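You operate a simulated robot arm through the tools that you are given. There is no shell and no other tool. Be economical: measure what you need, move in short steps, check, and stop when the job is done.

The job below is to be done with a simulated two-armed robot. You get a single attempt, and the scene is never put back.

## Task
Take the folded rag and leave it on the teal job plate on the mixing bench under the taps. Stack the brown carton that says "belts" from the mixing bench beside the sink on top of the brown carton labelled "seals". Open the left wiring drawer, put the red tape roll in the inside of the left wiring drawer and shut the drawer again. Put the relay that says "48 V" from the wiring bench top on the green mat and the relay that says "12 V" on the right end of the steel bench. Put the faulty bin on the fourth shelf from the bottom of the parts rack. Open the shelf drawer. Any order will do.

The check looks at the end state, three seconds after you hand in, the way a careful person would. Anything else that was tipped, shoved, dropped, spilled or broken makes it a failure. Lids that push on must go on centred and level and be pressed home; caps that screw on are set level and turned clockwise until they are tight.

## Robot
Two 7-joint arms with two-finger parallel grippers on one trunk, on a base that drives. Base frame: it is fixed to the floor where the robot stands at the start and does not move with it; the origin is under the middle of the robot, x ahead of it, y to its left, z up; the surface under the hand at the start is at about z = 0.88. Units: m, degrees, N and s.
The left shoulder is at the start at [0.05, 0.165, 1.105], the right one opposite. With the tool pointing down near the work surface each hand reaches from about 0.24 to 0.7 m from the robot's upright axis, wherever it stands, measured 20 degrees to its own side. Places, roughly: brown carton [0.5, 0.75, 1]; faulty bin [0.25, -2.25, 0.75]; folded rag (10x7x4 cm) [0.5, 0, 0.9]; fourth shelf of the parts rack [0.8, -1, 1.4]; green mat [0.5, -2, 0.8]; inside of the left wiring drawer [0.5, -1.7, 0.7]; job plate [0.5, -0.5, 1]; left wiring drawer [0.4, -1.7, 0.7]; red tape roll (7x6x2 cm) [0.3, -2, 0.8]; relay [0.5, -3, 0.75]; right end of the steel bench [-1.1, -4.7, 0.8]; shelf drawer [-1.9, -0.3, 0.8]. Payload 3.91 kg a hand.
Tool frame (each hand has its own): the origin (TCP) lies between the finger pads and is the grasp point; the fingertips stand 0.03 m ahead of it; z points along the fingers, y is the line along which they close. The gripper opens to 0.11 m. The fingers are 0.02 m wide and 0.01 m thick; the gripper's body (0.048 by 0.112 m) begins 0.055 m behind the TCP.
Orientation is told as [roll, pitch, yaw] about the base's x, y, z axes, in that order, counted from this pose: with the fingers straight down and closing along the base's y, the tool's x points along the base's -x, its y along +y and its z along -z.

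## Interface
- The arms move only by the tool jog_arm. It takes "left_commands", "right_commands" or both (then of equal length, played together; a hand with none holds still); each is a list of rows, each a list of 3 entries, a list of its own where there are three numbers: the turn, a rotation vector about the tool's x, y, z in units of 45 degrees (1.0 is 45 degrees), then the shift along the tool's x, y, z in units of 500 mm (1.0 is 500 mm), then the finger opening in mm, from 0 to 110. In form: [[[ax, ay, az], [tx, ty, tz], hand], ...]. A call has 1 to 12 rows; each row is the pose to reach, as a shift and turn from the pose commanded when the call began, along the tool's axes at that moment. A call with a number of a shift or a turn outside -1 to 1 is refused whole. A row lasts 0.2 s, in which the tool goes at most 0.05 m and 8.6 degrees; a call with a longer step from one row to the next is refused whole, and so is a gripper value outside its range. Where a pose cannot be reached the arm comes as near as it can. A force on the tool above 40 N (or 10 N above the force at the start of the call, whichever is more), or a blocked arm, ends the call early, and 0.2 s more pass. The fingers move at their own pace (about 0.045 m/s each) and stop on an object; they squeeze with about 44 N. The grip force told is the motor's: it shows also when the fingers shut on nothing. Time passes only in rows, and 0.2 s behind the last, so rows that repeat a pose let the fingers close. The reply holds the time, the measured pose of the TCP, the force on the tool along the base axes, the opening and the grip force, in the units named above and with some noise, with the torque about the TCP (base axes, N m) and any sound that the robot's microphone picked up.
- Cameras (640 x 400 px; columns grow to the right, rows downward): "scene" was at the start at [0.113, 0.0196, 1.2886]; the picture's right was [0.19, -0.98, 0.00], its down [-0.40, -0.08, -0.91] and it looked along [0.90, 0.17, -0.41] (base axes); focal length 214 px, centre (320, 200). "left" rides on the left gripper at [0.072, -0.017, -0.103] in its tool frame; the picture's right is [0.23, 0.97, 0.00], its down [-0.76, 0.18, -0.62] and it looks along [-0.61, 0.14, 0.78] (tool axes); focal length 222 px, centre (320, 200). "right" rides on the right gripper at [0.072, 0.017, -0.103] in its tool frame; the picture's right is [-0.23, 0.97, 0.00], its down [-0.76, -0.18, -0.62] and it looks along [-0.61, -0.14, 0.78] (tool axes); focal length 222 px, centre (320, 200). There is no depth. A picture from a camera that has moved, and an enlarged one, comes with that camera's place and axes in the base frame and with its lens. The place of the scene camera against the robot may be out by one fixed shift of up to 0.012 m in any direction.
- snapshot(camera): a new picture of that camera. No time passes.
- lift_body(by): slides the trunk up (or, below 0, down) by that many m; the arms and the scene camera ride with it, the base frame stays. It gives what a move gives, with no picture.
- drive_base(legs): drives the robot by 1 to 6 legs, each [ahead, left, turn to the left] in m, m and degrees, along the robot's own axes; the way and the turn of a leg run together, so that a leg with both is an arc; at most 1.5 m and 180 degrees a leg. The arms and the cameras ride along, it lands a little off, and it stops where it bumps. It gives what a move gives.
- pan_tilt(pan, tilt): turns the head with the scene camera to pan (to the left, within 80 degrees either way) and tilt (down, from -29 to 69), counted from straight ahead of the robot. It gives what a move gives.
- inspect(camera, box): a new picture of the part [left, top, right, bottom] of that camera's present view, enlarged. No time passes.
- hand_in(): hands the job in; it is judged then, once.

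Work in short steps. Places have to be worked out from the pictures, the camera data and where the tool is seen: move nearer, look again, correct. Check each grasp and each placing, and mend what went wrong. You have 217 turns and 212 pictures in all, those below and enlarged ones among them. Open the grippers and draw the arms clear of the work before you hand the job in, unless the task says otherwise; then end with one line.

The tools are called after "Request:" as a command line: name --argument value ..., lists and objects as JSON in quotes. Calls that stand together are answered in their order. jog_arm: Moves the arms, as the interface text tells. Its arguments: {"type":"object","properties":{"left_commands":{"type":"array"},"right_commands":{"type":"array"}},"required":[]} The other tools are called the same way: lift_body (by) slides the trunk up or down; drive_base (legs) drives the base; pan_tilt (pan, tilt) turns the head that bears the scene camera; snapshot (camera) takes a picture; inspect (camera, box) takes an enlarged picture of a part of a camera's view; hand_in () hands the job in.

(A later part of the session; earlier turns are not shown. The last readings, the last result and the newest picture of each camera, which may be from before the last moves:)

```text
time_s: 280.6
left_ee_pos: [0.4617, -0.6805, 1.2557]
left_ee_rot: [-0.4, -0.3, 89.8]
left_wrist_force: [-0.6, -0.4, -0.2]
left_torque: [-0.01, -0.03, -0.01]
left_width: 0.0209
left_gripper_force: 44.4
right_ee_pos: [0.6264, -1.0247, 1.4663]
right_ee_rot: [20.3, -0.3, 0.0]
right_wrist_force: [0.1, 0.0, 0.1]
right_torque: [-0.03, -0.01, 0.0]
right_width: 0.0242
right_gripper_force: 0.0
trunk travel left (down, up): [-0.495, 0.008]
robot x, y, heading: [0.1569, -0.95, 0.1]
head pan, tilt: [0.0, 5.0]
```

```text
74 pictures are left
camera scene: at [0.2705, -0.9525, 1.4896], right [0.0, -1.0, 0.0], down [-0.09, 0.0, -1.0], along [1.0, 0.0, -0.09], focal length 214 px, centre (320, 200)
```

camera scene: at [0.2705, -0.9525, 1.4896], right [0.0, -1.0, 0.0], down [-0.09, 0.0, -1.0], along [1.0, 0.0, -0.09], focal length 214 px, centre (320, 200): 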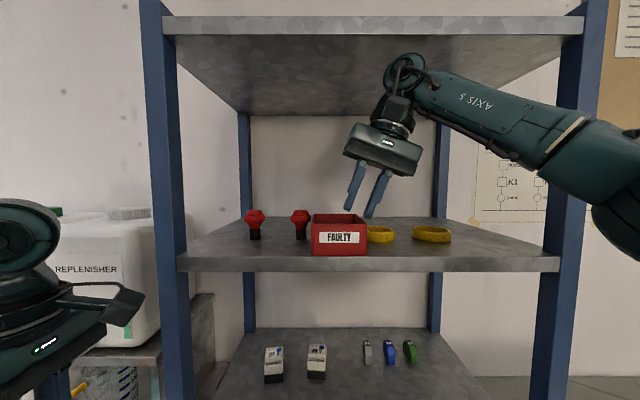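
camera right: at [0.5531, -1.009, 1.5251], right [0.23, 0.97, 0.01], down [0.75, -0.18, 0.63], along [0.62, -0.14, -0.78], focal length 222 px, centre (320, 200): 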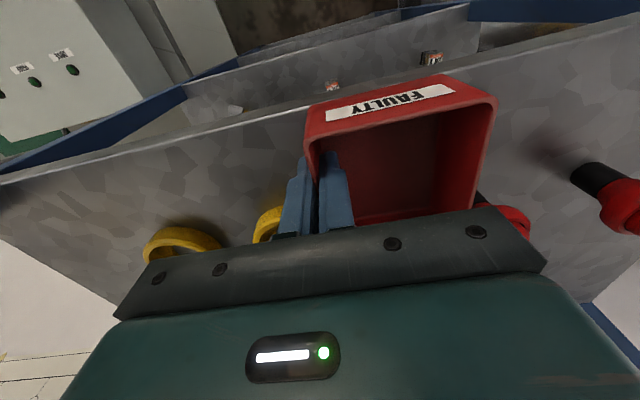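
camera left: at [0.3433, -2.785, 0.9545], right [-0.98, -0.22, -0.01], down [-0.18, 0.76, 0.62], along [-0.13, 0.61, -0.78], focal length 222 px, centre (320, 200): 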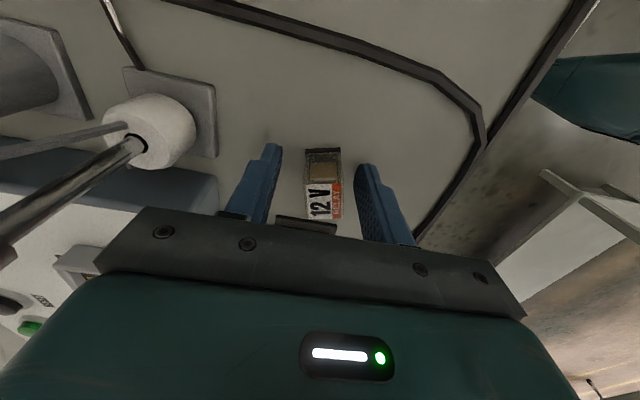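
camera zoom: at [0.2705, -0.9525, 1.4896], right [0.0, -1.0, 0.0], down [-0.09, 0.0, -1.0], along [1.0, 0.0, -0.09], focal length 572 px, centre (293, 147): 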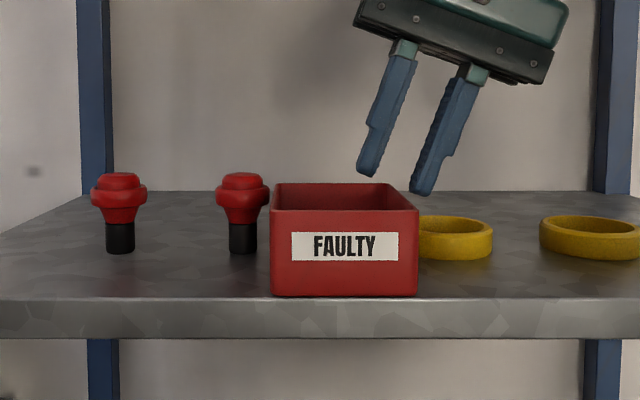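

Both fingers are above the rim. Drive straight back out.

Request:
drive_base --legs '[[-0.4, 0, 0]]'

Request:
snapshot --camera "scene"

```text
time_s: 283.1
left_ee_pos: [0.0554, -0.6791, 1.257]
left_ee_rot: [-0.5, -0.2, 90.4]
left_wrist_force: [-0.4, -0.3, -0.4]
left_torque: [-0.01, 0.0, -0.01]
left_width: 0.0213
left_gripper_force: 43.6
right_ee_pos: [0.2228, -1.0232, 1.4677]
right_ee_rot: [20.2, -0.3, 0.9]
right_wrist_force: [0.0, -0.5, -0.6]
right_torque: [0.0, 0.02, 0.01]
right_width: 0.0241
right_gripper_force: 0.2
trunk travel left (down, up): [-0.495, 0.008]
robot x, y, heading: [-0.2471, -0.9584, 0.7]
head pan, tilt: [0.0, 5.0]
```

```text
73 pictures are left
camera scene: at [-0.1333, -0.9541, 1.4896], right [0.01, -1.0, 0.0], down [-0.09, 0.0, -1.0], along [1.0, 0.01, -0.09], focal length 214 px, centre (320, 200)
```

scene: 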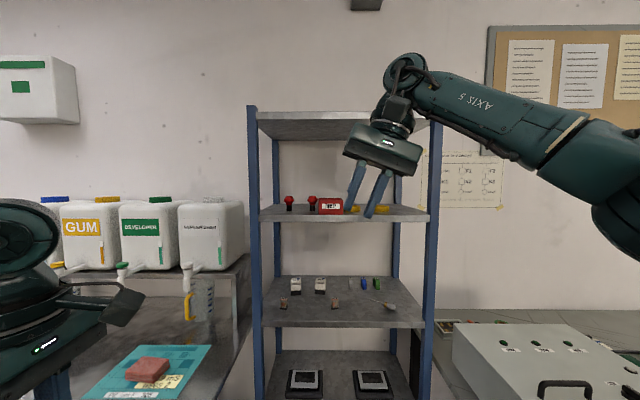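

The FAULTY bin is on the fourth shelf. Next the shelf drawer behind me at about (-1.9, -0.3). I'll level the right hand and turn around.

Request:
jog_arm --right_commands '[[[0.15, 0, 0], [0.02, 0, 0.05], 40], [[0.3, 0, 0], [0.04, 0, 0.1], 40], [[0.448, 0, 0], [0.06, 0, 0.15], 40], [[0.448, 0, 0], [0.08, 0, 0.22], 40], [[0.448, 0, 0], [0.1, 0, 0.3], 40]]'

Request:
drive_base --legs '[[-0.15, 0, 0], [0, 0, 90], [0, 0, 89]]'

Request:
pan_tilt --pan 0 --tilt 20

Request:
snapshot --camera "scene"

```text
time_s: 284.3
left_ee_pos: [0.0553, -0.6805, 1.257]
left_ee_rot: [-0.4, -0.2, 90.4]
left_wrist_force: [0.9, -1.0, -1.0]
left_torque: [0.0, 0.03, 0.03]
left_width: 0.0212
left_gripper_force: 43.9
right_ee_pos: [0.1774, -0.9696, 1.3243]
right_ee_rot: [0.1, -0.3, 0.7]
right_wrist_force: [-0.2, 0.0, 0.0]
right_torque: [0.01, 0.04, 0.0]
right_width: 0.0397
right_gripper_force: 0.0
trunk travel left (down, up): [-0.495, 0.008]
robot x, y, heading: [-0.247, -0.9579, 0.8]
head pan, tilt: [0.0, 5.0]
```

```text
time_s: 293.2
left_ee_pos: [-0.703, -1.2356, 1.2558]
left_ee_rot: [-0.4, -0.2, -90.5]
left_wrist_force: [-0.3, 0.3, -0.9]
left_torque: [0.05, 0.03, 0.03]
left_width: 0.0209
left_gripper_force: 44.5
right_ee_pos: [-0.8184, -0.9415, 1.325]
right_ee_rot: [0.1, -0.2, 179.8]
right_wrist_force: [0.5, -0.1, 0.1]
right_torque: [0.01, 0.0, 0.01]
right_width: 0.0401
right_gripper_force: 0.1
trunk travel left (down, up): [-0.495, 0.008]
robot x, y, heading: [-0.3981, -0.9559, 179.9]
head pan, tilt: [0.0, 5.0]
```

```text
time_s: 294.0
left_ee_pos: [-0.7032, -1.2333, 1.2569]
left_ee_rot: [-0.4, -0.2, -90.5]
left_wrist_force: [0.0, 0.0, -0.8]
left_torque: [0.02, 0.02, 0.02]
left_width: 0.0212
left_gripper_force: 44.7
right_ee_pos: [-0.8188, -0.9398, 1.3258]
right_ee_rot: [0.2, -0.3, 179.8]
right_wrist_force: [0.3, -1.1, 0.0]
right_torque: [-0.02, 0.03, 0.01]
right_width: 0.0401
right_gripper_force: 0.0
trunk travel left (down, up): [-0.495, 0.008]
robot x, y, heading: [-0.3941, -0.9608, 179.7]
head pan, tilt: [0.0, 20.0]
```

```text
72 pictures are left
camera scene: at [-0.5261, -0.9572, 1.4653], right [0.0, 1.0, 0.0], down [0.34, 0.0, -0.94], along [-0.94, 0.0, -0.34], focal length 214 px, centre (320, 200)
```

scene: 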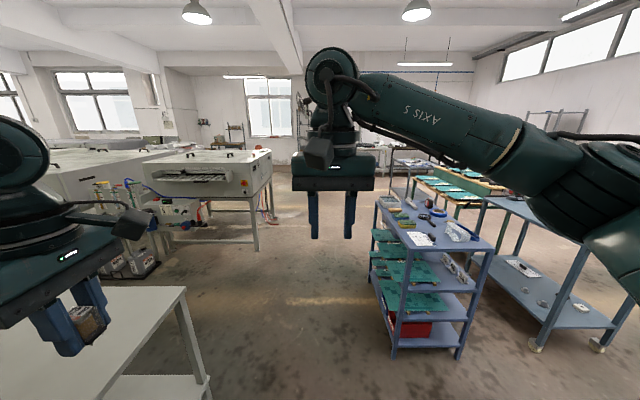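

A blue shelf unit lies ahead-right, near the stated place. Enlarging it.

Request:
inspect --camera "scene" --box '[350, 170, 640, 360]'

```text
2.11 times, centred on (495, 265) of scene
camera zoom: at [-0.5261, -0.9572, 1.4653], right [0.0, 1.0, 0.0], down [0.34, 0.0, -0.94], along [-0.94, 0.0, -0.34], focal length 452 px, centre (-48, 63)
```

zoom: 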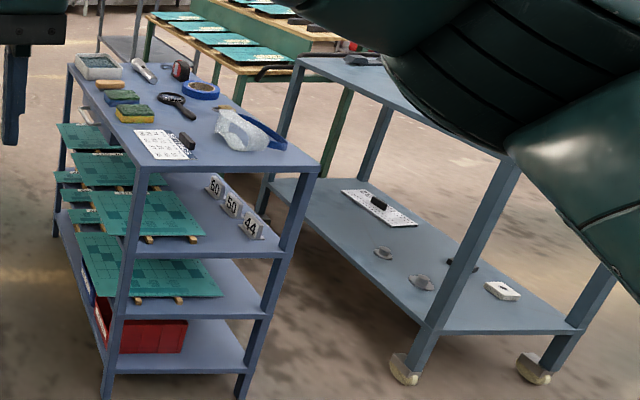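

No drawer front is visible on this end yet. I'll move nearer and raise the view toward the unit's end.

Request:
drive_base --legs '[[0.25, -0.65, 0]]'

Request:
pan_tilt --pan 0 --tilt 35

Request:
snapshot --camera "scene"

```text
time_s: 300.2
left_ee_pos: [-0.9502, -0.5668, 1.2563]
left_ee_rot: [-0.3, -0.2, -91.7]
left_wrist_force: [0.1, -0.8, 0.2]
left_torque: [0.0, 0.03, -0.01]
left_width: 0.0208
left_gripper_force: 44.1
right_ee_pos: [-1.0611, -0.2711, 1.3256]
right_ee_rot: [0.1, -0.4, 178.7]
right_wrist_force: [-0.3, -0.1, 0.5]
right_torque: [-0.01, 0.0, -0.01]
right_width: 0.0398
right_gripper_force: 0.0
trunk travel left (down, up): [-0.495, 0.008]
robot x, y, heading: [-0.6354, -0.2977, 178.7]
head pan, tilt: [0.0, 20.0]
```

```text
time_s: 301.0
left_ee_pos: [-0.9496, -0.5657, 1.2569]
left_ee_rot: [-0.4, -0.2, -91.6]
left_wrist_force: [-1.2, 0.5, -1.6]
left_torque: [-0.02, -0.02, -0.04]
left_width: 0.0207
left_gripper_force: 43.6
right_ee_pos: [-1.061, -0.2721, 1.3249]
right_ee_rot: [0.1, -0.3, 178.7]
right_wrist_force: [0.2, 0.8, 0.1]
right_torque: [0.01, -0.01, 0.01]
right_width: 0.0397
right_gripper_force: 0.0
trunk travel left (down, up): [-0.495, 0.008]
robot x, y, heading: [-0.6397, -0.2993, 178.5]
head pan, tilt: [0.0, 35.0]
```

```text
70 pictures are left
camera scene: at [-0.7633, -0.2936, 1.4414], right [0.02, 1.0, 0.0], down [0.57, -0.01, -0.82], along [-0.82, 0.02, -0.57], focal length 214 px, centre (320, 200)
```

scene: 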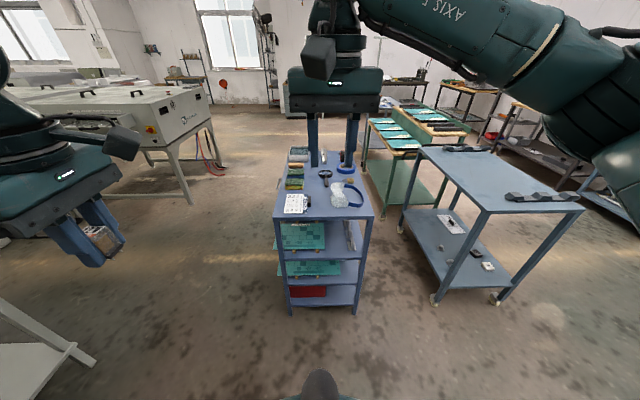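

Request:
inspect --camera "scene" --box '[250, 140, 410, 240]'

Request:
inspect --camera "scene" --box '[250, 210, 410, 320]'

```text
4.00 times, centred on (330, 190) of scene
camera zoom: at [-0.7633, -0.2936, 1.4414], right [0.02, 1.0, 0.0], down [0.57, -0.01, -0.82], along [-0.82, 0.02, -0.57], focal length 858 px, centre (280, 240)
```

zoom: 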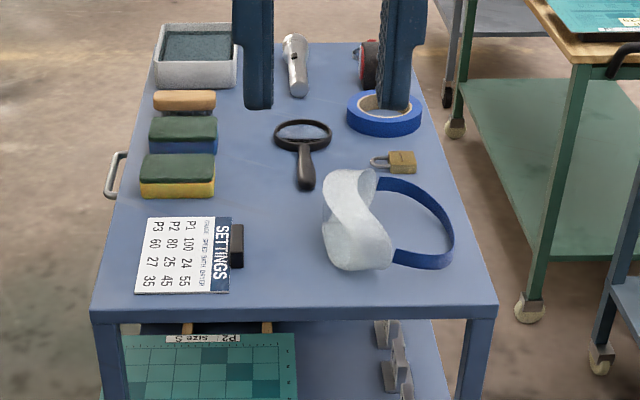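

```text
3.64 times, centred on (330, 265) of scene
camera zoom: at [-0.7633, -0.2936, 1.4414], right [0.02, 1.0, 0.0], down [0.57, -0.01, -0.82], along [-0.82, 0.02, -0.57], focal length 780 px, centre (284, -36)
```

zoom: 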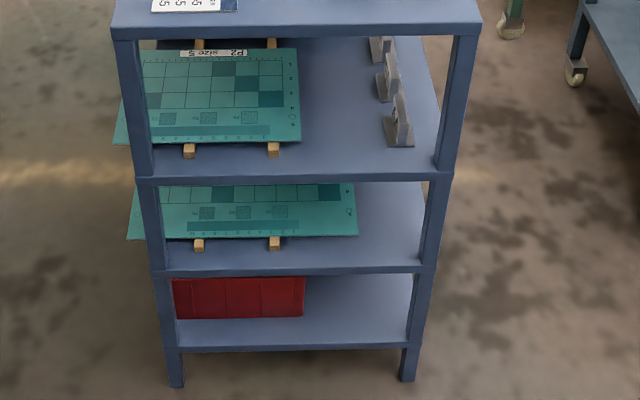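

Found it: a metal bow handle on the unit's -y side, near (-1.875, -0.515, 0.79). I'll approach from that side facing +y. First yaw the right hand to -90° relative to me while driving around.

Request:
jog_arm --right_commands '[[[0, 0, 0.166], [0, -0.05, 0], 40], [[0, 0, 0.333], [0, -0.1, 0], 40], [[0, 0, 0.5], [0, -0.15, 0], 40], [[0, 0, 0.667], [0, -0.2, 0], 40], [[0, 0, 0.833], [0, -0.25, 0], 40], [[0, 0, 1.0], [0, -0.3, 0], 40]]'

Request:
jog_arm --right_commands '[[[0, 0, 0.166], [0, 0, 0], 40], [[0, 0, 0.333], [0, 0, 0], 40], [[0, 0, 0.5], [0, 0, 0], 40], [[0, 0, 0.667], [0, 0, 0], 40], [[0, 0, 0.833], [0, 0, 0], 40], [[0, 0, 1.0], [0, 0, 0], 40]]'

Request:
drive_base --legs '[[0, 0.76, 1.5], [1.4, 0, 0], [0, 0, -90]]'

Request:
snapshot --camera "scene"

```text
time_s: 302.4
left_ee_pos: [-0.9502, -0.5653, 1.2576]
left_ee_rot: [-0.5, -0.1, -91.7]
left_wrist_force: [0.8, -0.2, 0.1]
left_torque: [-0.06, -0.01, -0.01]
left_width: 0.0209
left_gripper_force: 44.1
right_ee_pos: [-1.0578, -0.1221, 1.325]
right_ee_rot: [0.3, -0.1, 133.7]
right_wrist_force: [0.3, 0.6, -1.1]
right_torque: [-0.01, 0.04, 0.0]
right_width: 0.04
right_gripper_force: 0.0
trunk travel left (down, up): [-0.495, 0.008]
robot x, y, heading: [-0.6379, -0.2954, 178.8]
head pan, tilt: [0.0, 35.0]
```

```text
time_s: 303.8
left_ee_pos: [-0.9494, -0.567, 1.2565]
left_ee_rot: [-0.4, -0.2, -91.6]
left_wrist_force: [0.7, 0.2, -0.7]
left_torque: [0.02, -0.01, 0.0]
left_width: 0.0213
left_gripper_force: 44.2
right_ee_pos: [-1.0574, -0.1213, 1.3251]
right_ee_rot: [0.4, 0.1, 88.6]
right_wrist_force: [-0.2, -0.2, 0.9]
right_torque: [0.02, 0.0, -0.02]
right_width: 0.0402
right_gripper_force: 0.1
trunk travel left (down, up): [-0.495, 0.008]
robot x, y, heading: [-0.6374, -0.2987, 178.8]
head pan, tilt: [0.0, 35.0]
```

```text
time_s: 321.3
left_ee_pos: [-2.3439, -0.7951, 1.2563]
left_ee_rot: [-0.5, -0.2, -176.8]
left_wrist_force: [0.4, 0.7, -1.1]
left_torque: [-0.02, 0.01, 0.02]
left_width: 0.0209
left_gripper_force: 44.0
right_ee_pos: [-1.9106, -0.6509, 1.3258]
right_ee_rot: [0.3, 0.2, 3.7]
right_wrist_force: [0.5, 0.0, 0.5]
right_torque: [0.02, 0.01, -0.02]
right_width: 0.0401
right_gripper_force: 0.0
trunk travel left (down, up): [-0.495, 0.008]
robot x, y, heading: [-2.0551, -1.0822, 93.4]
head pan, tilt: [0.0, 35.0]
```

```text
67 pictures are left
camera scene: at [-2.0654, -0.9639, 1.4414], right [1.0, 0.06, 0.0], down [0.04, -0.57, -0.82], along [-0.05, 0.82, -0.57], focal length 214 px, centre (320, 200)
```

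scene: 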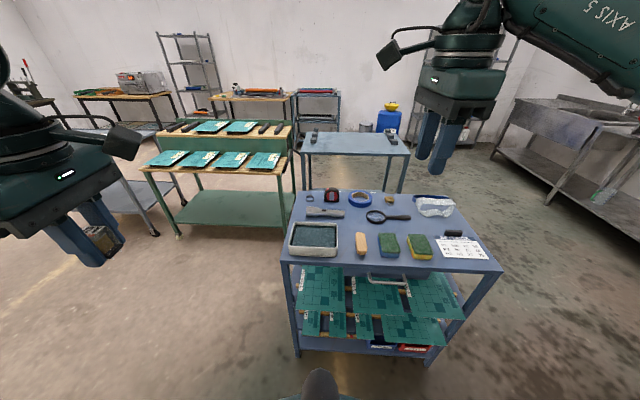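

Now facing the unit's side; the handle shows at the front edge. Straighten the heading and enlarge.

Request:
drive_base --legs '[[-0.12, 0, -3.4]]'

Request:
inspect --camera "scene" --box '[270, 190, 510, 340]'

```text
time_s: 322.5
left_ee_pos: [-2.322, -0.8964, 1.2557]
left_ee_rot: [-0.5, -0.2, 179.7]
left_wrist_force: [0.8, -0.3, -0.2]
left_torque: [0.03, -0.03, -0.02]
left_width: 0.0211
left_gripper_force: 44.0
right_ee_pos: [-1.8806, -0.7787, 1.3261]
right_ee_rot: [0.3, 0.1, -0.1]
right_wrist_force: [-0.3, -0.3, -0.3]
right_torque: [0.02, 0.0, -0.01]
right_width: 0.0398
right_gripper_force: 0.0
trunk travel left (down, up): [-0.495, 0.008]
robot x, y, heading: [-2.0468, -1.2025, 90.0]
head pan, tilt: [0.0, 35.0]
```

```text
2.67 times, centred on (390, 265) of scene
camera zoom: at [-2.0545, -1.0827, 1.4414], right [1.0, 0.0, 0.0], down [0.0, -0.57, -0.82], along [0.0, 0.82, -0.57], focal length 572 px, centre (133, 27)
```

zoom: 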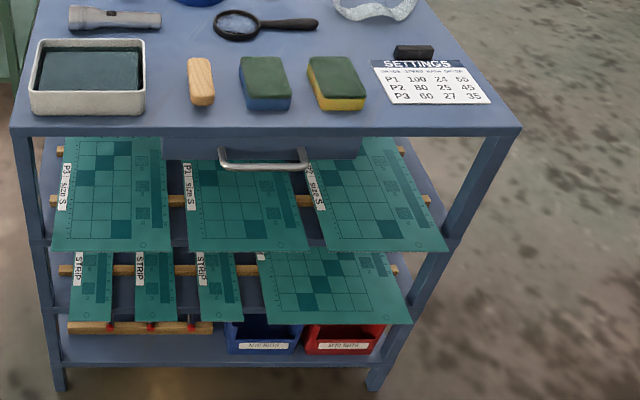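

The drawer front sits under the top, its handle bar about (x -1.862, y -0.511, z 0.795), protruding ~4 cm. I'll tilt the right hand forward 45°, then lower the trunk.

Request:
jog_arm --right_commands '[[[-0.166, 0, 0], [0, 0.03, 0], 30], [[-0.333, 0, 0], [0, 0.07, 0], 30], [[-0.5, 0, 0], [0, 0.1, 0], 30], [[-0.667, 0, 0], [0, 0.14, 0], 30], [[-0.833, 0, 0], [0, 0.17, 0], 30], [[-1.0, 0, 0], [0, 0.2, 0], 30]]'

Request:
lift_body --by -0.39

Request:
snapshot --camera "right"

Request:
snapshot --camera "scene"

```text
time_s: 323.9
left_ee_pos: [-2.3214, -0.8965, 1.2562]
left_ee_rot: [-0.4, -0.2, 179.7]
left_wrist_force: [-0.5, 1.5, -0.4]
left_torque: [0.01, 0.0, 0.0]
left_width: 0.0212
left_gripper_force: 43.8
right_ee_pos: [-1.8792, -0.6777, 1.3276]
right_ee_rot: [45.5, 0.0, 0.1]
right_wrist_force: [0.3, 0.2, -0.9]
right_torque: [0.01, 0.0, 0.0]
right_width: 0.0299
right_gripper_force: 0.0
trunk travel left (down, up): [-0.495, 0.008]
robot x, y, heading: [-2.0495, -1.2022, 89.9]
head pan, tilt: [0.0, 35.0]
```

```text
time_s: 327.6
left_ee_pos: [-2.3227, -0.896, 0.8673]
left_ee_rot: [-0.4, -0.2, 179.6]
left_wrist_force: [0.5, -0.1, -0.9]
left_torque: [0.0, -0.03, 0.04]
left_width: 0.0208
left_gripper_force: 43.7
right_ee_pos: [-1.8792, -0.6786, 0.9368]
right_ee_rot: [45.3, 0.1, 0.1]
right_wrist_force: [-0.9, -0.1, -0.4]
right_torque: [-0.02, 0.0, 0.0]
right_width: 0.0299
right_gripper_force: 0.0
trunk travel left (down, up): [-0.105, 0.398]
robot x, y, heading: [-2.0486, -1.2056, 89.9]
head pan, tilt: [0.0, 35.0]
```

```text
65 pictures are left
camera right: at [-1.9515, -0.7407, 1.0216], right [0.23, 0.69, 0.69], down [0.76, -0.57, 0.31], along [0.61, 0.46, -0.65], focal length 222 px, centre (320, 200)
```

right: 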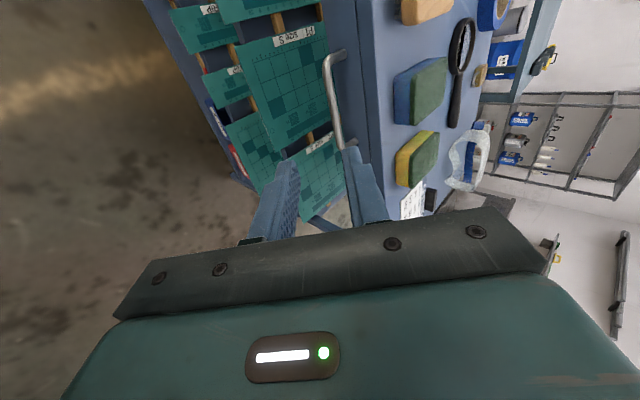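

```text
64 pictures are left
camera scene: at [-2.0545, -1.0821, 1.0514], right [1.0, 0.0, 0.0], down [0.0, -0.57, -0.82], along [0.0, 0.82, -0.57], focal length 214 px, centre (320, 200)
```

scene: 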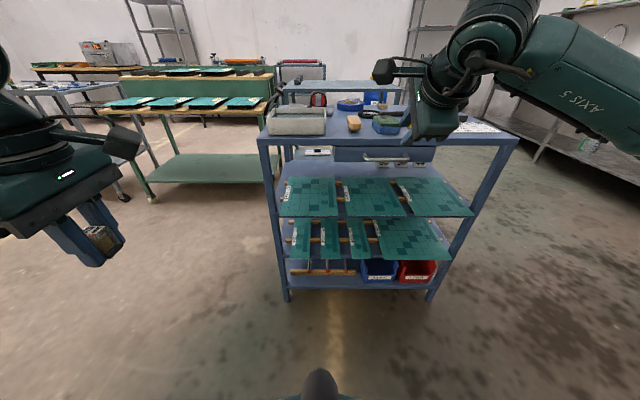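

Three views agree on the bar at (-1.863, -0.511, 0.795). I'll drive forward 6 cm and take the pre-grip spot at 50° tilt.

Request:
drive_base --legs '[[0.06, 0, 0]]'

Request:
jog_arm --right_commands '[[[-0.035, 0, 0], [-0.01, -0.02, 0.067], 30], [[-0.07, 0, 0], [-0.02, -0.04, 0.134], 30], [[-0.105, 0, 0], [-0.032, -0.062, 0.202], 30], [[-0.105, 0, 0], [-0.032, -0.062, 0.202], 30]]'

Request:
snapshot --camera "right"

```text
time_s: 328.6
left_ee_pos: [-2.3217, -0.8372, 0.8674]
left_ee_rot: [-0.5, -0.2, 179.6]
left_wrist_force: [-0.2, -0.1, -0.2]
left_torque: [0.02, -0.02, 0.0]
left_width: 0.021
left_gripper_force: 43.5
right_ee_pos: [-1.8797, -0.6207, 0.9371]
right_ee_rot: [45.3, 0.1, -0.2]
right_wrist_force: [-0.2, -0.1, 0.2]
right_torque: [-0.02, 0.02, 0.0]
right_width: 0.0302
right_gripper_force: 0.1
trunk travel left (down, up): [-0.105, 0.398]
robot x, y, heading: [-2.0465, -1.1447, 89.7]
head pan, tilt: [0.0, 35.0]
```

```text
time_s: 329.6
left_ee_pos: [-2.3214, -0.837, 0.8679]
left_ee_rot: [-0.4, -0.2, 179.4]
left_wrist_force: [0.6, 0.8, 0.0]
left_torque: [0.0, 0.0, 0.01]
left_width: 0.0212
left_gripper_force: 43.9
right_ee_pos: [-1.8615, -0.5694, 0.8423]
right_ee_rot: [50.0, 0.1, 0.0]
right_wrist_force: [0.8, 0.6, -0.9]
right_torque: [0.01, 0.01, -0.01]
right_width: 0.03
right_gripper_force: 0.0
trunk travel left (down, up): [-0.105, 0.398]
robot x, y, heading: [-2.0429, -1.1438, 90.1]
head pan, tilt: [0.0, 35.0]
```

```text
63 pictures are left
camera right: at [-1.9342, -0.6375, 0.9215], right [0.23, 0.63, 0.75], down [0.76, -0.59, 0.26], along [0.61, 0.51, -0.61], focal length 222 px, centre (320, 200)
```

right: 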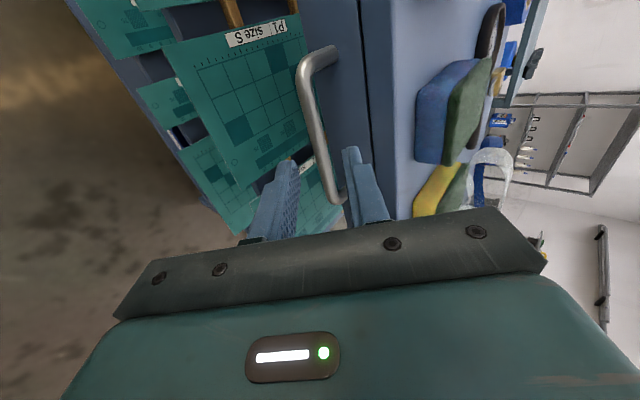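

Bar lies straight on the approach line. Advance 5.7 cm and close.

Request:
jog_arm --right_commands '[[[0, 0, 0], [0, 0, 0.05], 30], [[0, 0, 0], [0, 0, 0.09], 30], [[0, 0, 0], [0, 0, 0.114], 30], [[0, 0, 0], [0, 0, 0.114], 0], [[0, 0, 0], [0, 0, 0.114], 0], [[0, 0, 0], [0, 0, 0.114], 0]]'

Request:
snapshot --camera "right"

```text
time_s: 331.0
left_ee_pos: [-2.322, -0.8366, 0.867]
left_ee_rot: [-0.4, -0.3, 179.7]
left_wrist_force: [0.2, 0.4, -0.8]
left_torque: [0.0, -0.01, 0.03]
left_width: 0.021
left_gripper_force: 43.9
right_ee_pos: [-1.8625, -0.527, 0.8065]
right_ee_rot: [50.0, 0.0, -0.1]
right_wrist_force: [0.0, 1.4, -0.8]
right_torque: [0.04, 0.28, -0.14]
right_width: 0.0116
right_gripper_force: 44.9
trunk travel left (down, up): [-0.105, 0.398]
robot x, y, heading: [-2.0476, -1.143, 89.6]
head pan, tilt: [0.0, 35.0]
```

```text
62 pictures are left
camera right: at [-1.9359, -0.5958, 0.8856], right [0.23, 0.63, 0.75], down [0.76, -0.59, 0.26], along [0.61, 0.51, -0.61], focal length 222 px, centre (320, 200)
```

right: 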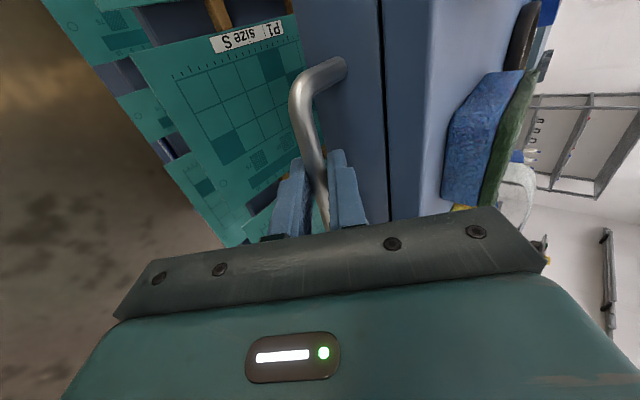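

Gripped. I'll pull with the arm first, 12 cm, with the force guard.

Request:
jog_arm --right_commands '[[[0, 0, 0], [0, -0.026, -0.03], 0], [[0, 0, 0], [0, -0.052, -0.06], 0], [[0, 0, 0], [0, -0.078, -0.091], 0], [[0, 0, 0], [0, -0.104, -0.122], 0], [[0, 0, 0], [0, -0.129, -0.153], 0], [[0, 0, 0], [0, -0.154, -0.184], 0]]'

Request:
snapshot --camera "scene"

```text
time_s: 332.4
left_ee_pos: [-2.3214, -0.838, 0.8659]
left_ee_rot: [-0.4, -0.3, 179.6]
left_wrist_force: [-0.2, -0.1, -0.3]
left_torque: [0.05, -0.02, -0.01]
left_width: 0.021
left_gripper_force: 43.5
right_ee_pos: [-1.8639, -0.6485, 0.8073]
right_ee_rot: [50.0, 0.2, 0.0]
right_wrist_force: [-2.4, 0.3, 5.0]
right_torque: [0.11, 0.81, 0.47]
right_width: 0.0113
right_gripper_force: 44.5
trunk travel left (down, up): [-0.105, 0.398]
robot x, y, heading: [-2.0492, -1.1414, 89.8]
head pan, tilt: [0.0, 35.0]
```

```text
61 pictures are left
camera scene: at [-2.0546, -1.0237, 1.0514], right [1.0, 0.0, 0.0], down [0.0, -0.57, -0.82], along [0.0, 0.82, -0.57], focal length 214 px, centre (320, 200)
```

scene: 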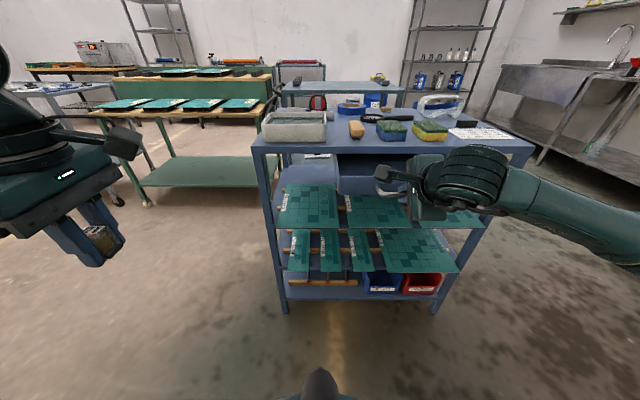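

Opening smoothly: 12 cm out. I'll drive back a further 9 cm.

Request:
drive_base --legs '[[-0.09, 0, 0]]'

Request:
snapshot --camera "scene"

```text
time_s: 333.5
left_ee_pos: [-2.3227, -0.9287, 0.8656]
left_ee_rot: [-0.4, -0.2, 179.6]
left_wrist_force: [0.0, 0.6, -0.4]
left_torque: [-0.02, 0.01, 0.01]
left_width: 0.0208
left_gripper_force: 43.5
right_ee_pos: [-1.8631, -0.7378, 0.807]
right_ee_rot: [49.9, 0.0, 0.0]
right_wrist_force: [-3.9, 0.1, 6.8]
right_torque: [0.07, 0.46, 0.09]
right_width: 0.0116
right_gripper_force: 44.9
trunk travel left (down, up): [-0.105, 0.398]
robot x, y, heading: [-2.047, -1.231, 90.0]
head pan, tilt: [0.0, 35.0]
```

```text
60 pictures are left
camera scene: at [-2.0547, -1.1134, 1.0514], right [1.0, 0.0, 0.0], down [0.0, -0.57, -0.82], along [0.0, 0.82, -0.57], focal length 214 px, centre (320, 200)
```

scene: 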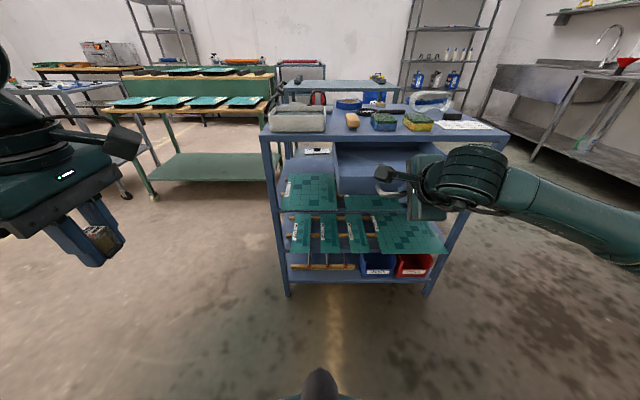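

21 cm out. I'll try a few more centimetres under the force guard to make sure it is fully open.

Request:
jog_arm --right_commands '[[[0, 0, 0], [0, -0.013, -0.015], 0], [[0, 0, 0], [0, -0.026, -0.03], 0], [[0, 0, 0], [0, -0.039, -0.046], 0], [[0, 0, 0], [0, -0.052, -0.061], 0]]'

```text
time_s: 334.1
left_ee_pos: [-2.3231, -0.9258, 0.8671]
left_ee_rot: [-0.3, -0.2, 179.8]
left_wrist_force: [-0.1, -0.1, 0.3]
left_torque: [-0.04, 0.01, 0.0]
left_width: 0.0211
left_gripper_force: 44.0
right_ee_pos: [-1.8646, -0.7482, 0.8066]
right_ee_rot: [50.6, 0.3, -0.5]
right_wrist_force: [-2.3, 17.2, -8.2]
right_torque: [0.06, -0.02, 0.07]
right_width: 0.0115
right_gripper_force: 45.4
trunk travel left (down, up): [-0.105, 0.398]
robot x, y, heading: [-2.0485, -1.2307, 89.9]
head pan, tilt: [0.0, 35.0]
stopped in row 2 (right hand): the force on the tool passed its limit at 50 N (the readings are from after the stop); the commanded pose is now the measured one
```

That's its end stop (22 cm): fully open. Release and withdraw along the tool axis.

Request:
jog_arm --right_commands '[[[0, 0, 0], [0, 0, 0], 30], [[0, 0, 0], [0, 0, 0], 30], [[0, 0, 0], [0, 0, -0.03], 30], [[0, 0, 0], [0, 0, -0.07], 30], [[0, 0, 0], [0, 0, -0.12], 30]]'

Request:
drive_base --legs '[[-0.2, 0, 0]]'

Request:
lift_body --by 0.3

Request:
snapshot --camera "scene"

```text
time_s: 335.3
left_ee_pos: [-2.3217, -0.9255, 0.8671]
left_ee_rot: [-0.4, -0.3, 179.7]
left_wrist_force: [-0.7, -0.2, -0.7]
left_torque: [0.01, 0.0, 0.0]
left_width: 0.021
left_gripper_force: 44.1
right_ee_pos: [-1.8646, -0.7963, 0.8467]
right_ee_rot: [50.8, 0.2, -0.4]
right_wrist_force: [-0.4, 0.7, -0.3]
right_torque: [0.02, 0.0, 0.01]
right_width: 0.0298
right_gripper_force: 0.0
trunk travel left (down, up): [-0.105, 0.398]
robot x, y, heading: [-2.0501, -1.2333, 90.1]
head pan, tilt: [0.0, 35.0]
```

```text
time_s: 336.9
left_ee_pos: [-2.3231, -1.1276, 0.8673]
left_ee_rot: [-0.4, -0.2, 179.9]
left_wrist_force: [0.8, -1.2, -0.7]
left_torque: [0.03, 0.0, -0.01]
left_width: 0.0211
left_gripper_force: 43.7
right_ee_pos: [-1.8658, -0.9973, 0.848]
right_ee_rot: [50.7, 0.3, -0.2]
right_wrist_force: [0.3, 0.0, -0.5]
right_torque: [-0.03, 0.04, 0.01]
right_width: 0.0302
right_gripper_force: 0.1
trunk travel left (down, up): [-0.105, 0.398]
robot x, y, heading: [-2.047, -1.4384, 90.1]
head pan, tilt: [0.0, 35.0]
```

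```text
time_s: 339.9
left_ee_pos: [-2.3231, -1.1292, 1.166]
left_ee_rot: [-0.4, -0.2, 179.8]
left_wrist_force: [-0.4, -0.9, 0.1]
left_torque: [0.04, 0.01, 0.02]
left_width: 0.0208
left_gripper_force: 44.2
right_ee_pos: [-1.8664, -0.9965, 1.1463]
right_ee_rot: [50.7, 0.2, -0.2]
right_wrist_force: [-1.3, 0.2, 0.6]
right_torque: [-0.01, -0.03, -0.03]
right_width: 0.03
right_gripper_force: 0.0
trunk travel left (down, up): [-0.405, 0.098]
robot x, y, heading: [-2.0492, -1.4308, 90.3]
head pan, tilt: [0.0, 35.0]
```

```text
59 pictures are left
camera scene: at [-2.0547, -1.3135, 1.3513], right [1.0, 0.0, 0.0], down [0.0, -0.57, -0.82], along [0.0, 0.82, -0.57], focal length 214 px, centre (320, 200)
```

scene: 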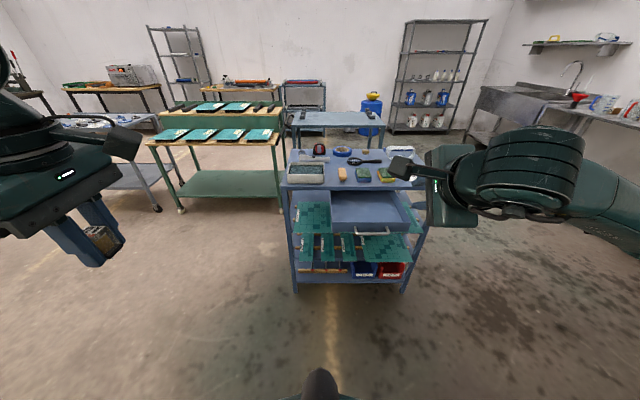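

The drawer stands open. Now carry the 12 V relay to the steel bench: back into the aisle, turn to face -y and drive down it.

Request:
drive_base --legs '[[0.33, 0, 0], [0, -1.5, 0], [0, -0.1, 0], [0, 0, -90], [0, 0, -90]]'

Request:
pan_tilt --pan 0 --tilt 18

Request:
snapshot --camera "scene"

```text
time_s: 363.9
left_ee_pos: [-0.1596, -1.3937, 1.1666]
left_ee_rot: [-0.4, -0.3, 0.1]
left_wrist_force: [0.1, -0.3, 0.2]
left_torque: [0.01, -0.01, -0.03]
left_width: 0.0208
left_gripper_force: 43.9
right_ee_pos: [-0.6153, -1.5259, 1.1471]
right_ee_rot: [50.7, 0.3, 180.0]
right_wrist_force: [-0.1, 0.6, -1.0]
right_torque: [0.02, 0.01, -0.01]
right_width: 0.0302
right_gripper_force: 0.0
trunk travel left (down, up): [-0.405, 0.098]
robot x, y, heading: [-0.4365, -1.0877, -89.7]
head pan, tilt: [0.0, 35.0]
```

```text
time_s: 364.7
left_ee_pos: [-0.1586, -1.3937, 1.1663]
left_ee_rot: [-0.4, -0.1, 0.0]
left_wrist_force: [0.1, 0.6, 1.1]
left_torque: [0.02, 0.04, -0.02]
left_width: 0.0211
left_gripper_force: 43.8
right_ee_pos: [-0.6155, -1.5267, 1.1466]
right_ee_rot: [50.7, 0.2, 180.0]
right_wrist_force: [0.0, -0.7, -0.9]
right_torque: [0.0, 0.02, 0.02]
right_width: 0.0299
right_gripper_force: 0.0
trunk travel left (down, up): [-0.405, 0.098]
robot x, y, heading: [-0.4335, -1.0858, -89.8]
head pan, tilt: [0.0, 18.0]
```

```text
58 pictures are left
camera scene: at [-0.4418, -1.2096, 1.3784], right [-1.0, -0.01, 0.0], down [0.0, 0.31, -0.95], along [0.01, -0.95, -0.31], focal length 214 px, centre (320, 200)
```

scene: 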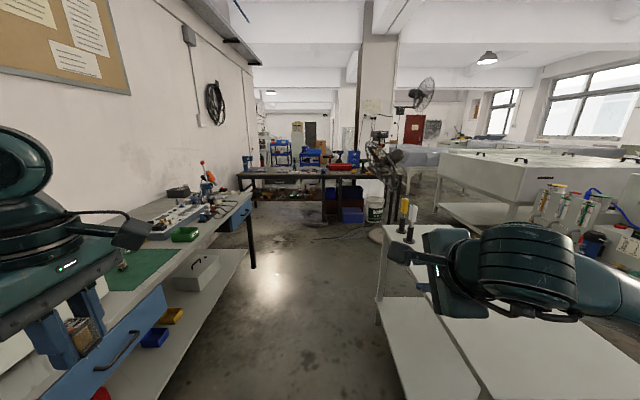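

The aisle is clear. Raising the trunk for clearance over the table's tools and driving on to y≈-3.4.

Request:
lift_body --by 0.09

Request:
drive_base --legs '[[0, 0.06, 0], [1.3, 0, 0], [1.0, 0, 0]]'

Request:
snapshot --camera "scene"

```text
time_s: 366.0
left_ee_pos: [-0.1586, -1.3924, 1.2559]
left_ee_rot: [-0.4, -0.2, 0.1]
left_wrist_force: [0.4, -0.3, 0.6]
left_torque: [-0.02, -0.03, -0.04]
left_width: 0.021
left_gripper_force: 44.0
right_ee_pos: [-0.6148, -1.5263, 1.2367]
right_ee_rot: [50.8, 0.3, 180.0]
right_wrist_force: [0.6, 0.0, 1.1]
right_torque: [0.0, 0.01, -0.02]
right_width: 0.0302
right_gripper_force: 0.1
trunk travel left (down, up): [-0.495, 0.008]
robot x, y, heading: [-0.4334, -1.0892, -89.6]
head pan, tilt: [0.0, 18.0]
```

```text
time_s: 378.1
left_ee_pos: [-0.0836, -3.7012, 1.2566]
left_ee_rot: [-0.4, -0.2, -0.1]
left_wrist_force: [-1.1, -1.0, 0.1]
left_torque: [-0.01, -0.01, 0.0]
left_width: 0.0213
left_gripper_force: 44.4
right_ee_pos: [-0.54, -3.8323, 1.2349]
right_ee_rot: [50.6, 0.2, 179.8]
right_wrist_force: [0.1, -1.2, -0.2]
right_torque: [0.01, 0.0, 0.04]
right_width: 0.0299
right_gripper_force: 0.1
trunk travel left (down, up): [-0.495, 0.008]
robot x, y, heading: [-0.3578, -3.397, -89.8]
head pan, tilt: [0.0, 18.0]
```

```text
57 pictures are left
camera scene: at [-0.3659, -3.5163, 1.4684], right [-1.0, 0.0, 0.0], down [0.0, 0.31, -0.95], along [0.0, -0.95, -0.31], focal length 214 px, centre (320, 200)
```

scene: 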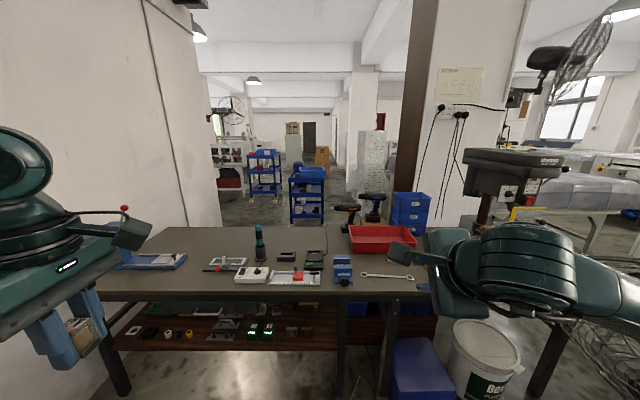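

The bench is ahead; its right end is hidden behind my right arm. I'll draw the right hand in and pan right.

Request:
jog_arm --right_commands '[[[0.166, 0, 0], [0, 0, -0.04], 30], [[0.333, 0, 0], [0, 0, -0.08], 30], [[0.5, 0, 0], [0, 0, -0.12], 30], [[0.667, 0, 0], [0, 0, -0.16], 30], [[0.833, 0, 0], [0, 0, -0.2], 30], [[1.0, 0, 0], [0, 0, -0.24], 30]]'

Request:
pan_tilt --pan -35 --tilt 25

Request:
snapshot --camera "scene"

```text
time_s: 379.5
left_ee_pos: [-0.0837, -3.7012, 1.2566]
left_ee_rot: [-0.3, -0.2, -0.3]
left_wrist_force: [0.8, 0.5, -1.0]
left_torque: [0.0, -0.03, 0.01]
left_width: 0.0208
left_gripper_force: 43.8
right_ee_pos: [-0.5409, -3.739, 1.3142]
right_ee_rot: [5.7, 0.3, 179.7]
right_wrist_force: [0.3, 0.0, 0.6]
right_torque: [0.03, 0.02, 0.01]
right_width: 0.03
right_gripper_force: 0.0
trunk travel left (down, up): [-0.495, 0.008]
robot x, y, heading: [-0.3612, -3.395, -90.0]
head pan, tilt: [0.0, 18.0]
```

```text
time_s: 380.5
left_ee_pos: [-0.0843, -3.7012, 1.2569]
left_ee_rot: [-0.4, -0.3, -0.3]
left_wrist_force: [0.2, 0.0, -0.5]
left_torque: [-0.02, -0.03, -0.02]
left_width: 0.0209
left_gripper_force: 44.1
right_ee_pos: [-0.5426, -3.7402, 1.3137]
right_ee_rot: [5.8, 0.3, 179.8]
right_wrist_force: [0.1, 0.3, 0.5]
right_torque: [0.02, 0.02, 0.01]
right_width: 0.0299
right_gripper_force: 0.1
trunk travel left (down, up): [-0.495, 0.008]
robot x, y, heading: [-0.3601, -3.3979, -90.0]
head pan, tilt: [-35.0, 25.0]
```

```text
56 pictures are left
camera scene: at [-0.4187, -3.4983, 1.4571], right [-0.82, 0.57, 0.0], down [0.24, 0.35, -0.91], along [-0.52, -0.74, -0.42], focal length 214 px, centre (320, 200)
```

scene: 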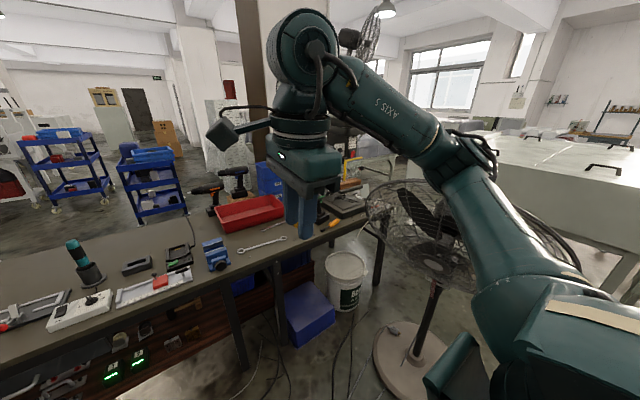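

Request:
inspect --camera "scene" --box '[180, 150, 420, 300]'

```text
2.67 times, centred on (300, 225) of scene
camera zoom: at [-0.4187, -3.4983, 1.4571], right [-0.82, 0.57, 0.0], down [0.24, 0.35, -0.91], along [-0.52, -0.74, -0.42], focal length 572 px, centre (373, 133)
```

zoom: 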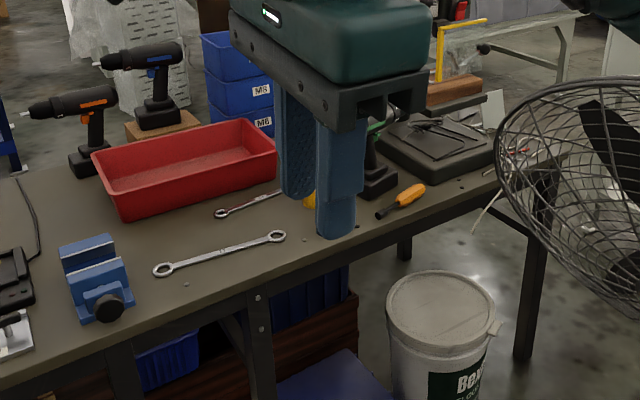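

The bench's front edge is y≈-4.26 and it extends right to x≈-1.6; a pedestal fan stands to my right at (-1.33, -3.82), so I'll keep away from it. I'll move a little, turned toward the bench's right part, and look again.

Request:
drive_base --legs '[[0.3, -0.2, 0], [0, 0, -30]]'

Request:
pan_tilt --pan 10 --tilt 35

Request:
snapshot --camera "scene"

Request:
snapshot --camera "right"

```text
time_s: 384.4
left_ee_pos: [-0.4765, -4.0966, 1.2564]
left_ee_rot: [-0.4, -0.2, -30.1]
left_wrist_force: [-0.5, 1.1, -0.1]
left_torque: [-0.04, 0.01, 0.03]
left_width: 0.0208
left_gripper_force: 43.9
right_ee_pos: [-0.8943, -3.9042, 1.3131]
right_ee_rot: [5.6, 0.3, 149.9]
right_wrist_force: [-1.0, 0.3, -0.8]
right_torque: [0.0, 0.06, -0.01]
right_width: 0.0301
right_gripper_force: 0.1
trunk travel left (down, up): [-0.495, 0.008]
robot x, y, heading: [-0.5642, -3.6969, -119.6]
head pan, tilt: [-35.0, 25.0]
```

```text
time_s: 385.5
left_ee_pos: [-0.477, -4.0981, 1.2562]
left_ee_rot: [-0.4, -0.3, -30.1]
left_wrist_force: [-0.2, -0.4, -0.3]
left_torque: [-0.04, 0.01, -0.01]
left_width: 0.0209
left_gripper_force: 44.1
right_ee_pos: [-0.8926, -3.9045, 1.314]
right_ee_rot: [5.7, 0.3, 149.9]
right_wrist_force: [-0.6, -0.2, -0.3]
right_torque: [0.01, -0.02, -0.01]
right_width: 0.03
right_gripper_force: 0.1
trunk travel left (down, up): [-0.495, 0.008]
robot x, y, heading: [-0.5584, -3.6956, -119.7]
head pan, tilt: [10.0, 35.0]
```

```text
54 pictures are left
camera scene: at [-0.6139, -3.8021, 1.4414], right [-0.94, 0.34, 0.0], down [0.19, 0.54, -0.82], along [-0.28, -0.77, -0.57], focal length 214 px, centre (320, 200)
```

scene: 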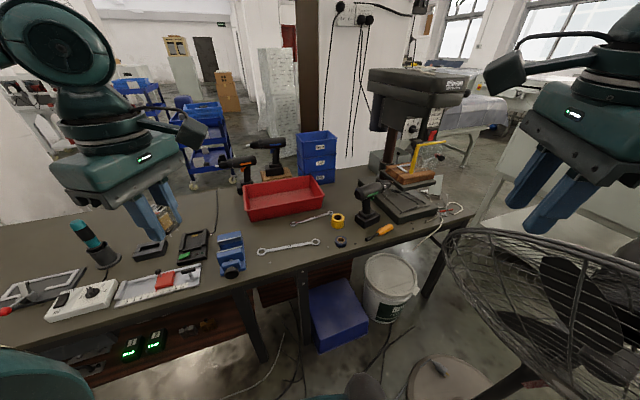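

```text
53 pictures are left
camera right: at [-0.833, -3.9457, 1.4181], right [-0.68, -0.72, 0.1], down [-0.54, 0.59, 0.6], along [-0.49, 0.36, -0.8], focal length 222 px, centre (320, 200)
```

right: 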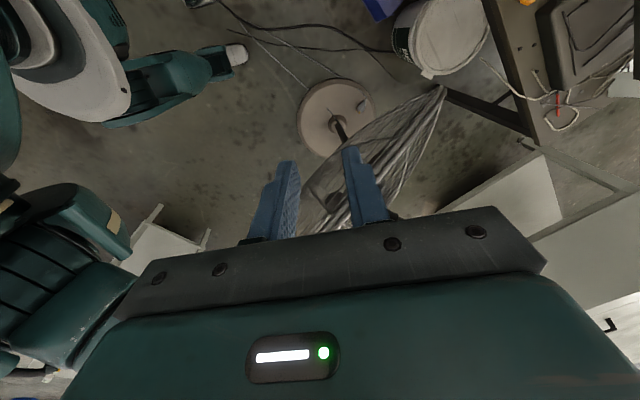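

Good view. Enlarging the right part of the bench to choose a free spot.

Request:
inspect --camera "scene" --box '[240, 150, 480, 300]'

```text
2.67 times, centred on (360, 225) of scene
camera zoom: at [-0.6139, -3.8021, 1.4414], right [-0.94, 0.34, 0.0], down [0.19, 0.54, -0.82], along [-0.28, -0.77, -0.57], focal length 572 px, centre (213, 133)
```

zoom: 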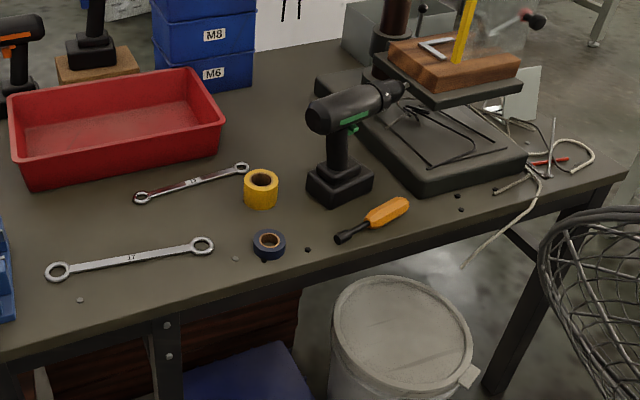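

Free spot: between the red tray and the cordless driver, about (-1.01, -4.575), right at the stated place. I'll yaw the left hand back to its natural orientation for reach.

Request:
jog_arm --left_commands '[[[0, 0, 0.166], [0, 0, 0], 10], [[0, 0, 0.333], [0, 0, 0], 10], [[0, 0, 0.5], [0, 0, 0], 10], [[0, 0, 0.667], [0, 0, 0], 10], [[0, 0, 0.833], [0, 0, 0], 10], [[0, 0, 1.0], [0, 0, 0], 10]]'

Request:
jog_arm --left_commands '[[[0, 0, 0.166], [0, 0, 0], 10], [[0, 0, 0.333], [0, 0, 0], 10], [[0, 0, 0.5], [0, 0, 0], 10], [[0, 0, 0.667], [0, 0, 0], 10]]'

Request:
drive_base --legs '[[0.27, -0.037, -10]]'

Request:
snapshot --camera "scene"

Request:
snapshot --camera "left"

```text
time_s: 386.9
left_ee_pos: [-0.4748, -4.0982, 1.2565]
left_ee_rot: [-0.2, -0.4, -75.3]
left_wrist_force: [0.9, 0.5, -0.4]
left_torque: [0.01, 0.01, -0.02]
left_width: 0.0212
left_gripper_force: 43.9
right_ee_pos: [-0.8917, -3.9038, 1.3136]
right_ee_rot: [5.7, 0.3, 149.9]
right_wrist_force: [-0.2, 0.4, 0.1]
right_torque: [-0.01, -0.05, 0.01]
right_width: 0.0301
right_gripper_force: 0.0
trunk travel left (down, up): [-0.495, 0.008]
robot x, y, heading: [-0.5621, -3.6962, -119.7]
head pan, tilt: [10.0, 35.0]
```

```text
time_s: 387.9
left_ee_pos: [-0.4752, -4.0979, 1.2567]
left_ee_rot: [-0.1, -0.4, -105.2]
left_wrist_force: [0.1, -0.2, -0.3]
left_torque: [0.01, -0.03, 0.0]
left_width: 0.0208
left_gripper_force: 44.1
right_ee_pos: [-0.8914, -3.9038, 1.3138]
right_ee_rot: [5.7, 0.4, 150.1]
right_wrist_force: [-0.7, -0.4, 0.0]
right_torque: [0.02, 0.02, -0.01]
right_width: 0.0298
right_gripper_force: 0.0
trunk travel left (down, up): [-0.495, 0.008]
robot x, y, heading: [-0.561, -3.6991, -119.6]
head pan, tilt: [10.0, 35.0]
```

```text
time_s: 389.9
left_ee_pos: [-0.6785, -4.3101, 1.2593]
left_ee_rot: [-2.6, -1.5, -114.8]
left_wrist_force: [-0.9, 0.4, -0.9]
left_torque: [-0.01, 0.0, 0.02]
left_width: 0.0209
left_gripper_force: 43.8
right_ee_pos: [-1.0521, -4.0474, 1.3419]
right_ee_rot: [8.6, -2.1, 140.3]
right_wrist_force: [1.0, 0.1, -0.5]
right_torque: [-0.01, -0.01, 0.0]
right_width: 0.0302
right_gripper_force: 0.0
trunk travel left (down, up): [-0.495, 0.008]
robot x, y, heading: [-0.7459, -3.8966, -129.4]
head pan, tilt: [10.0, 35.0]
```

```text
51 pictures are left
camera scene: at [-0.7573, -3.9962, 1.4494], right [-0.87, 0.49, 0.04], down [0.24, 0.5, -0.83], along [-0.43, -0.71, -0.55], focal length 214 px, centre (320, 200)
```

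scene: 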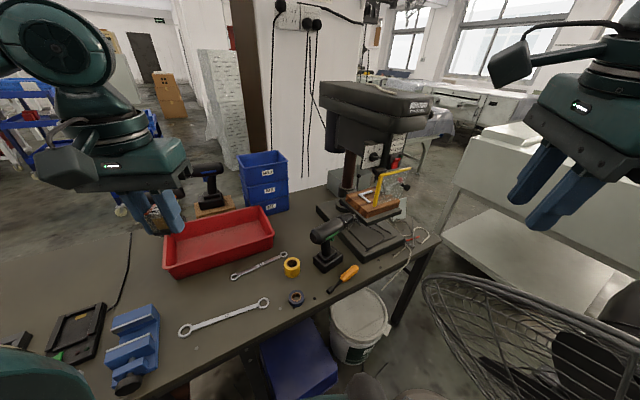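

```text
50 pictures are left
camera left: at [-0.6588, -4.2357, 1.3616], right [0.98, -0.2, -0.05], down [-0.13, -0.76, 0.63], along [-0.17, -0.61, -0.77], focal length 222 px, centre (320, 200)
```

left: 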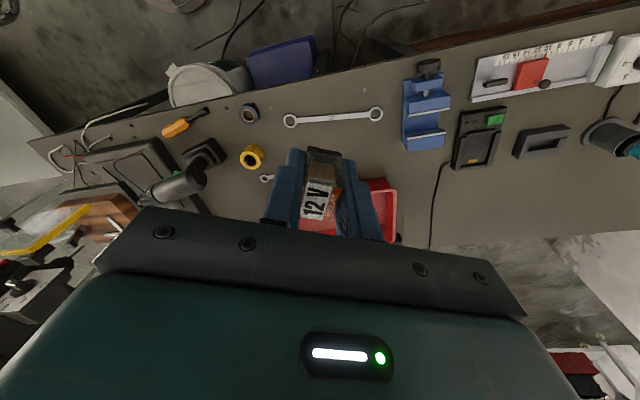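

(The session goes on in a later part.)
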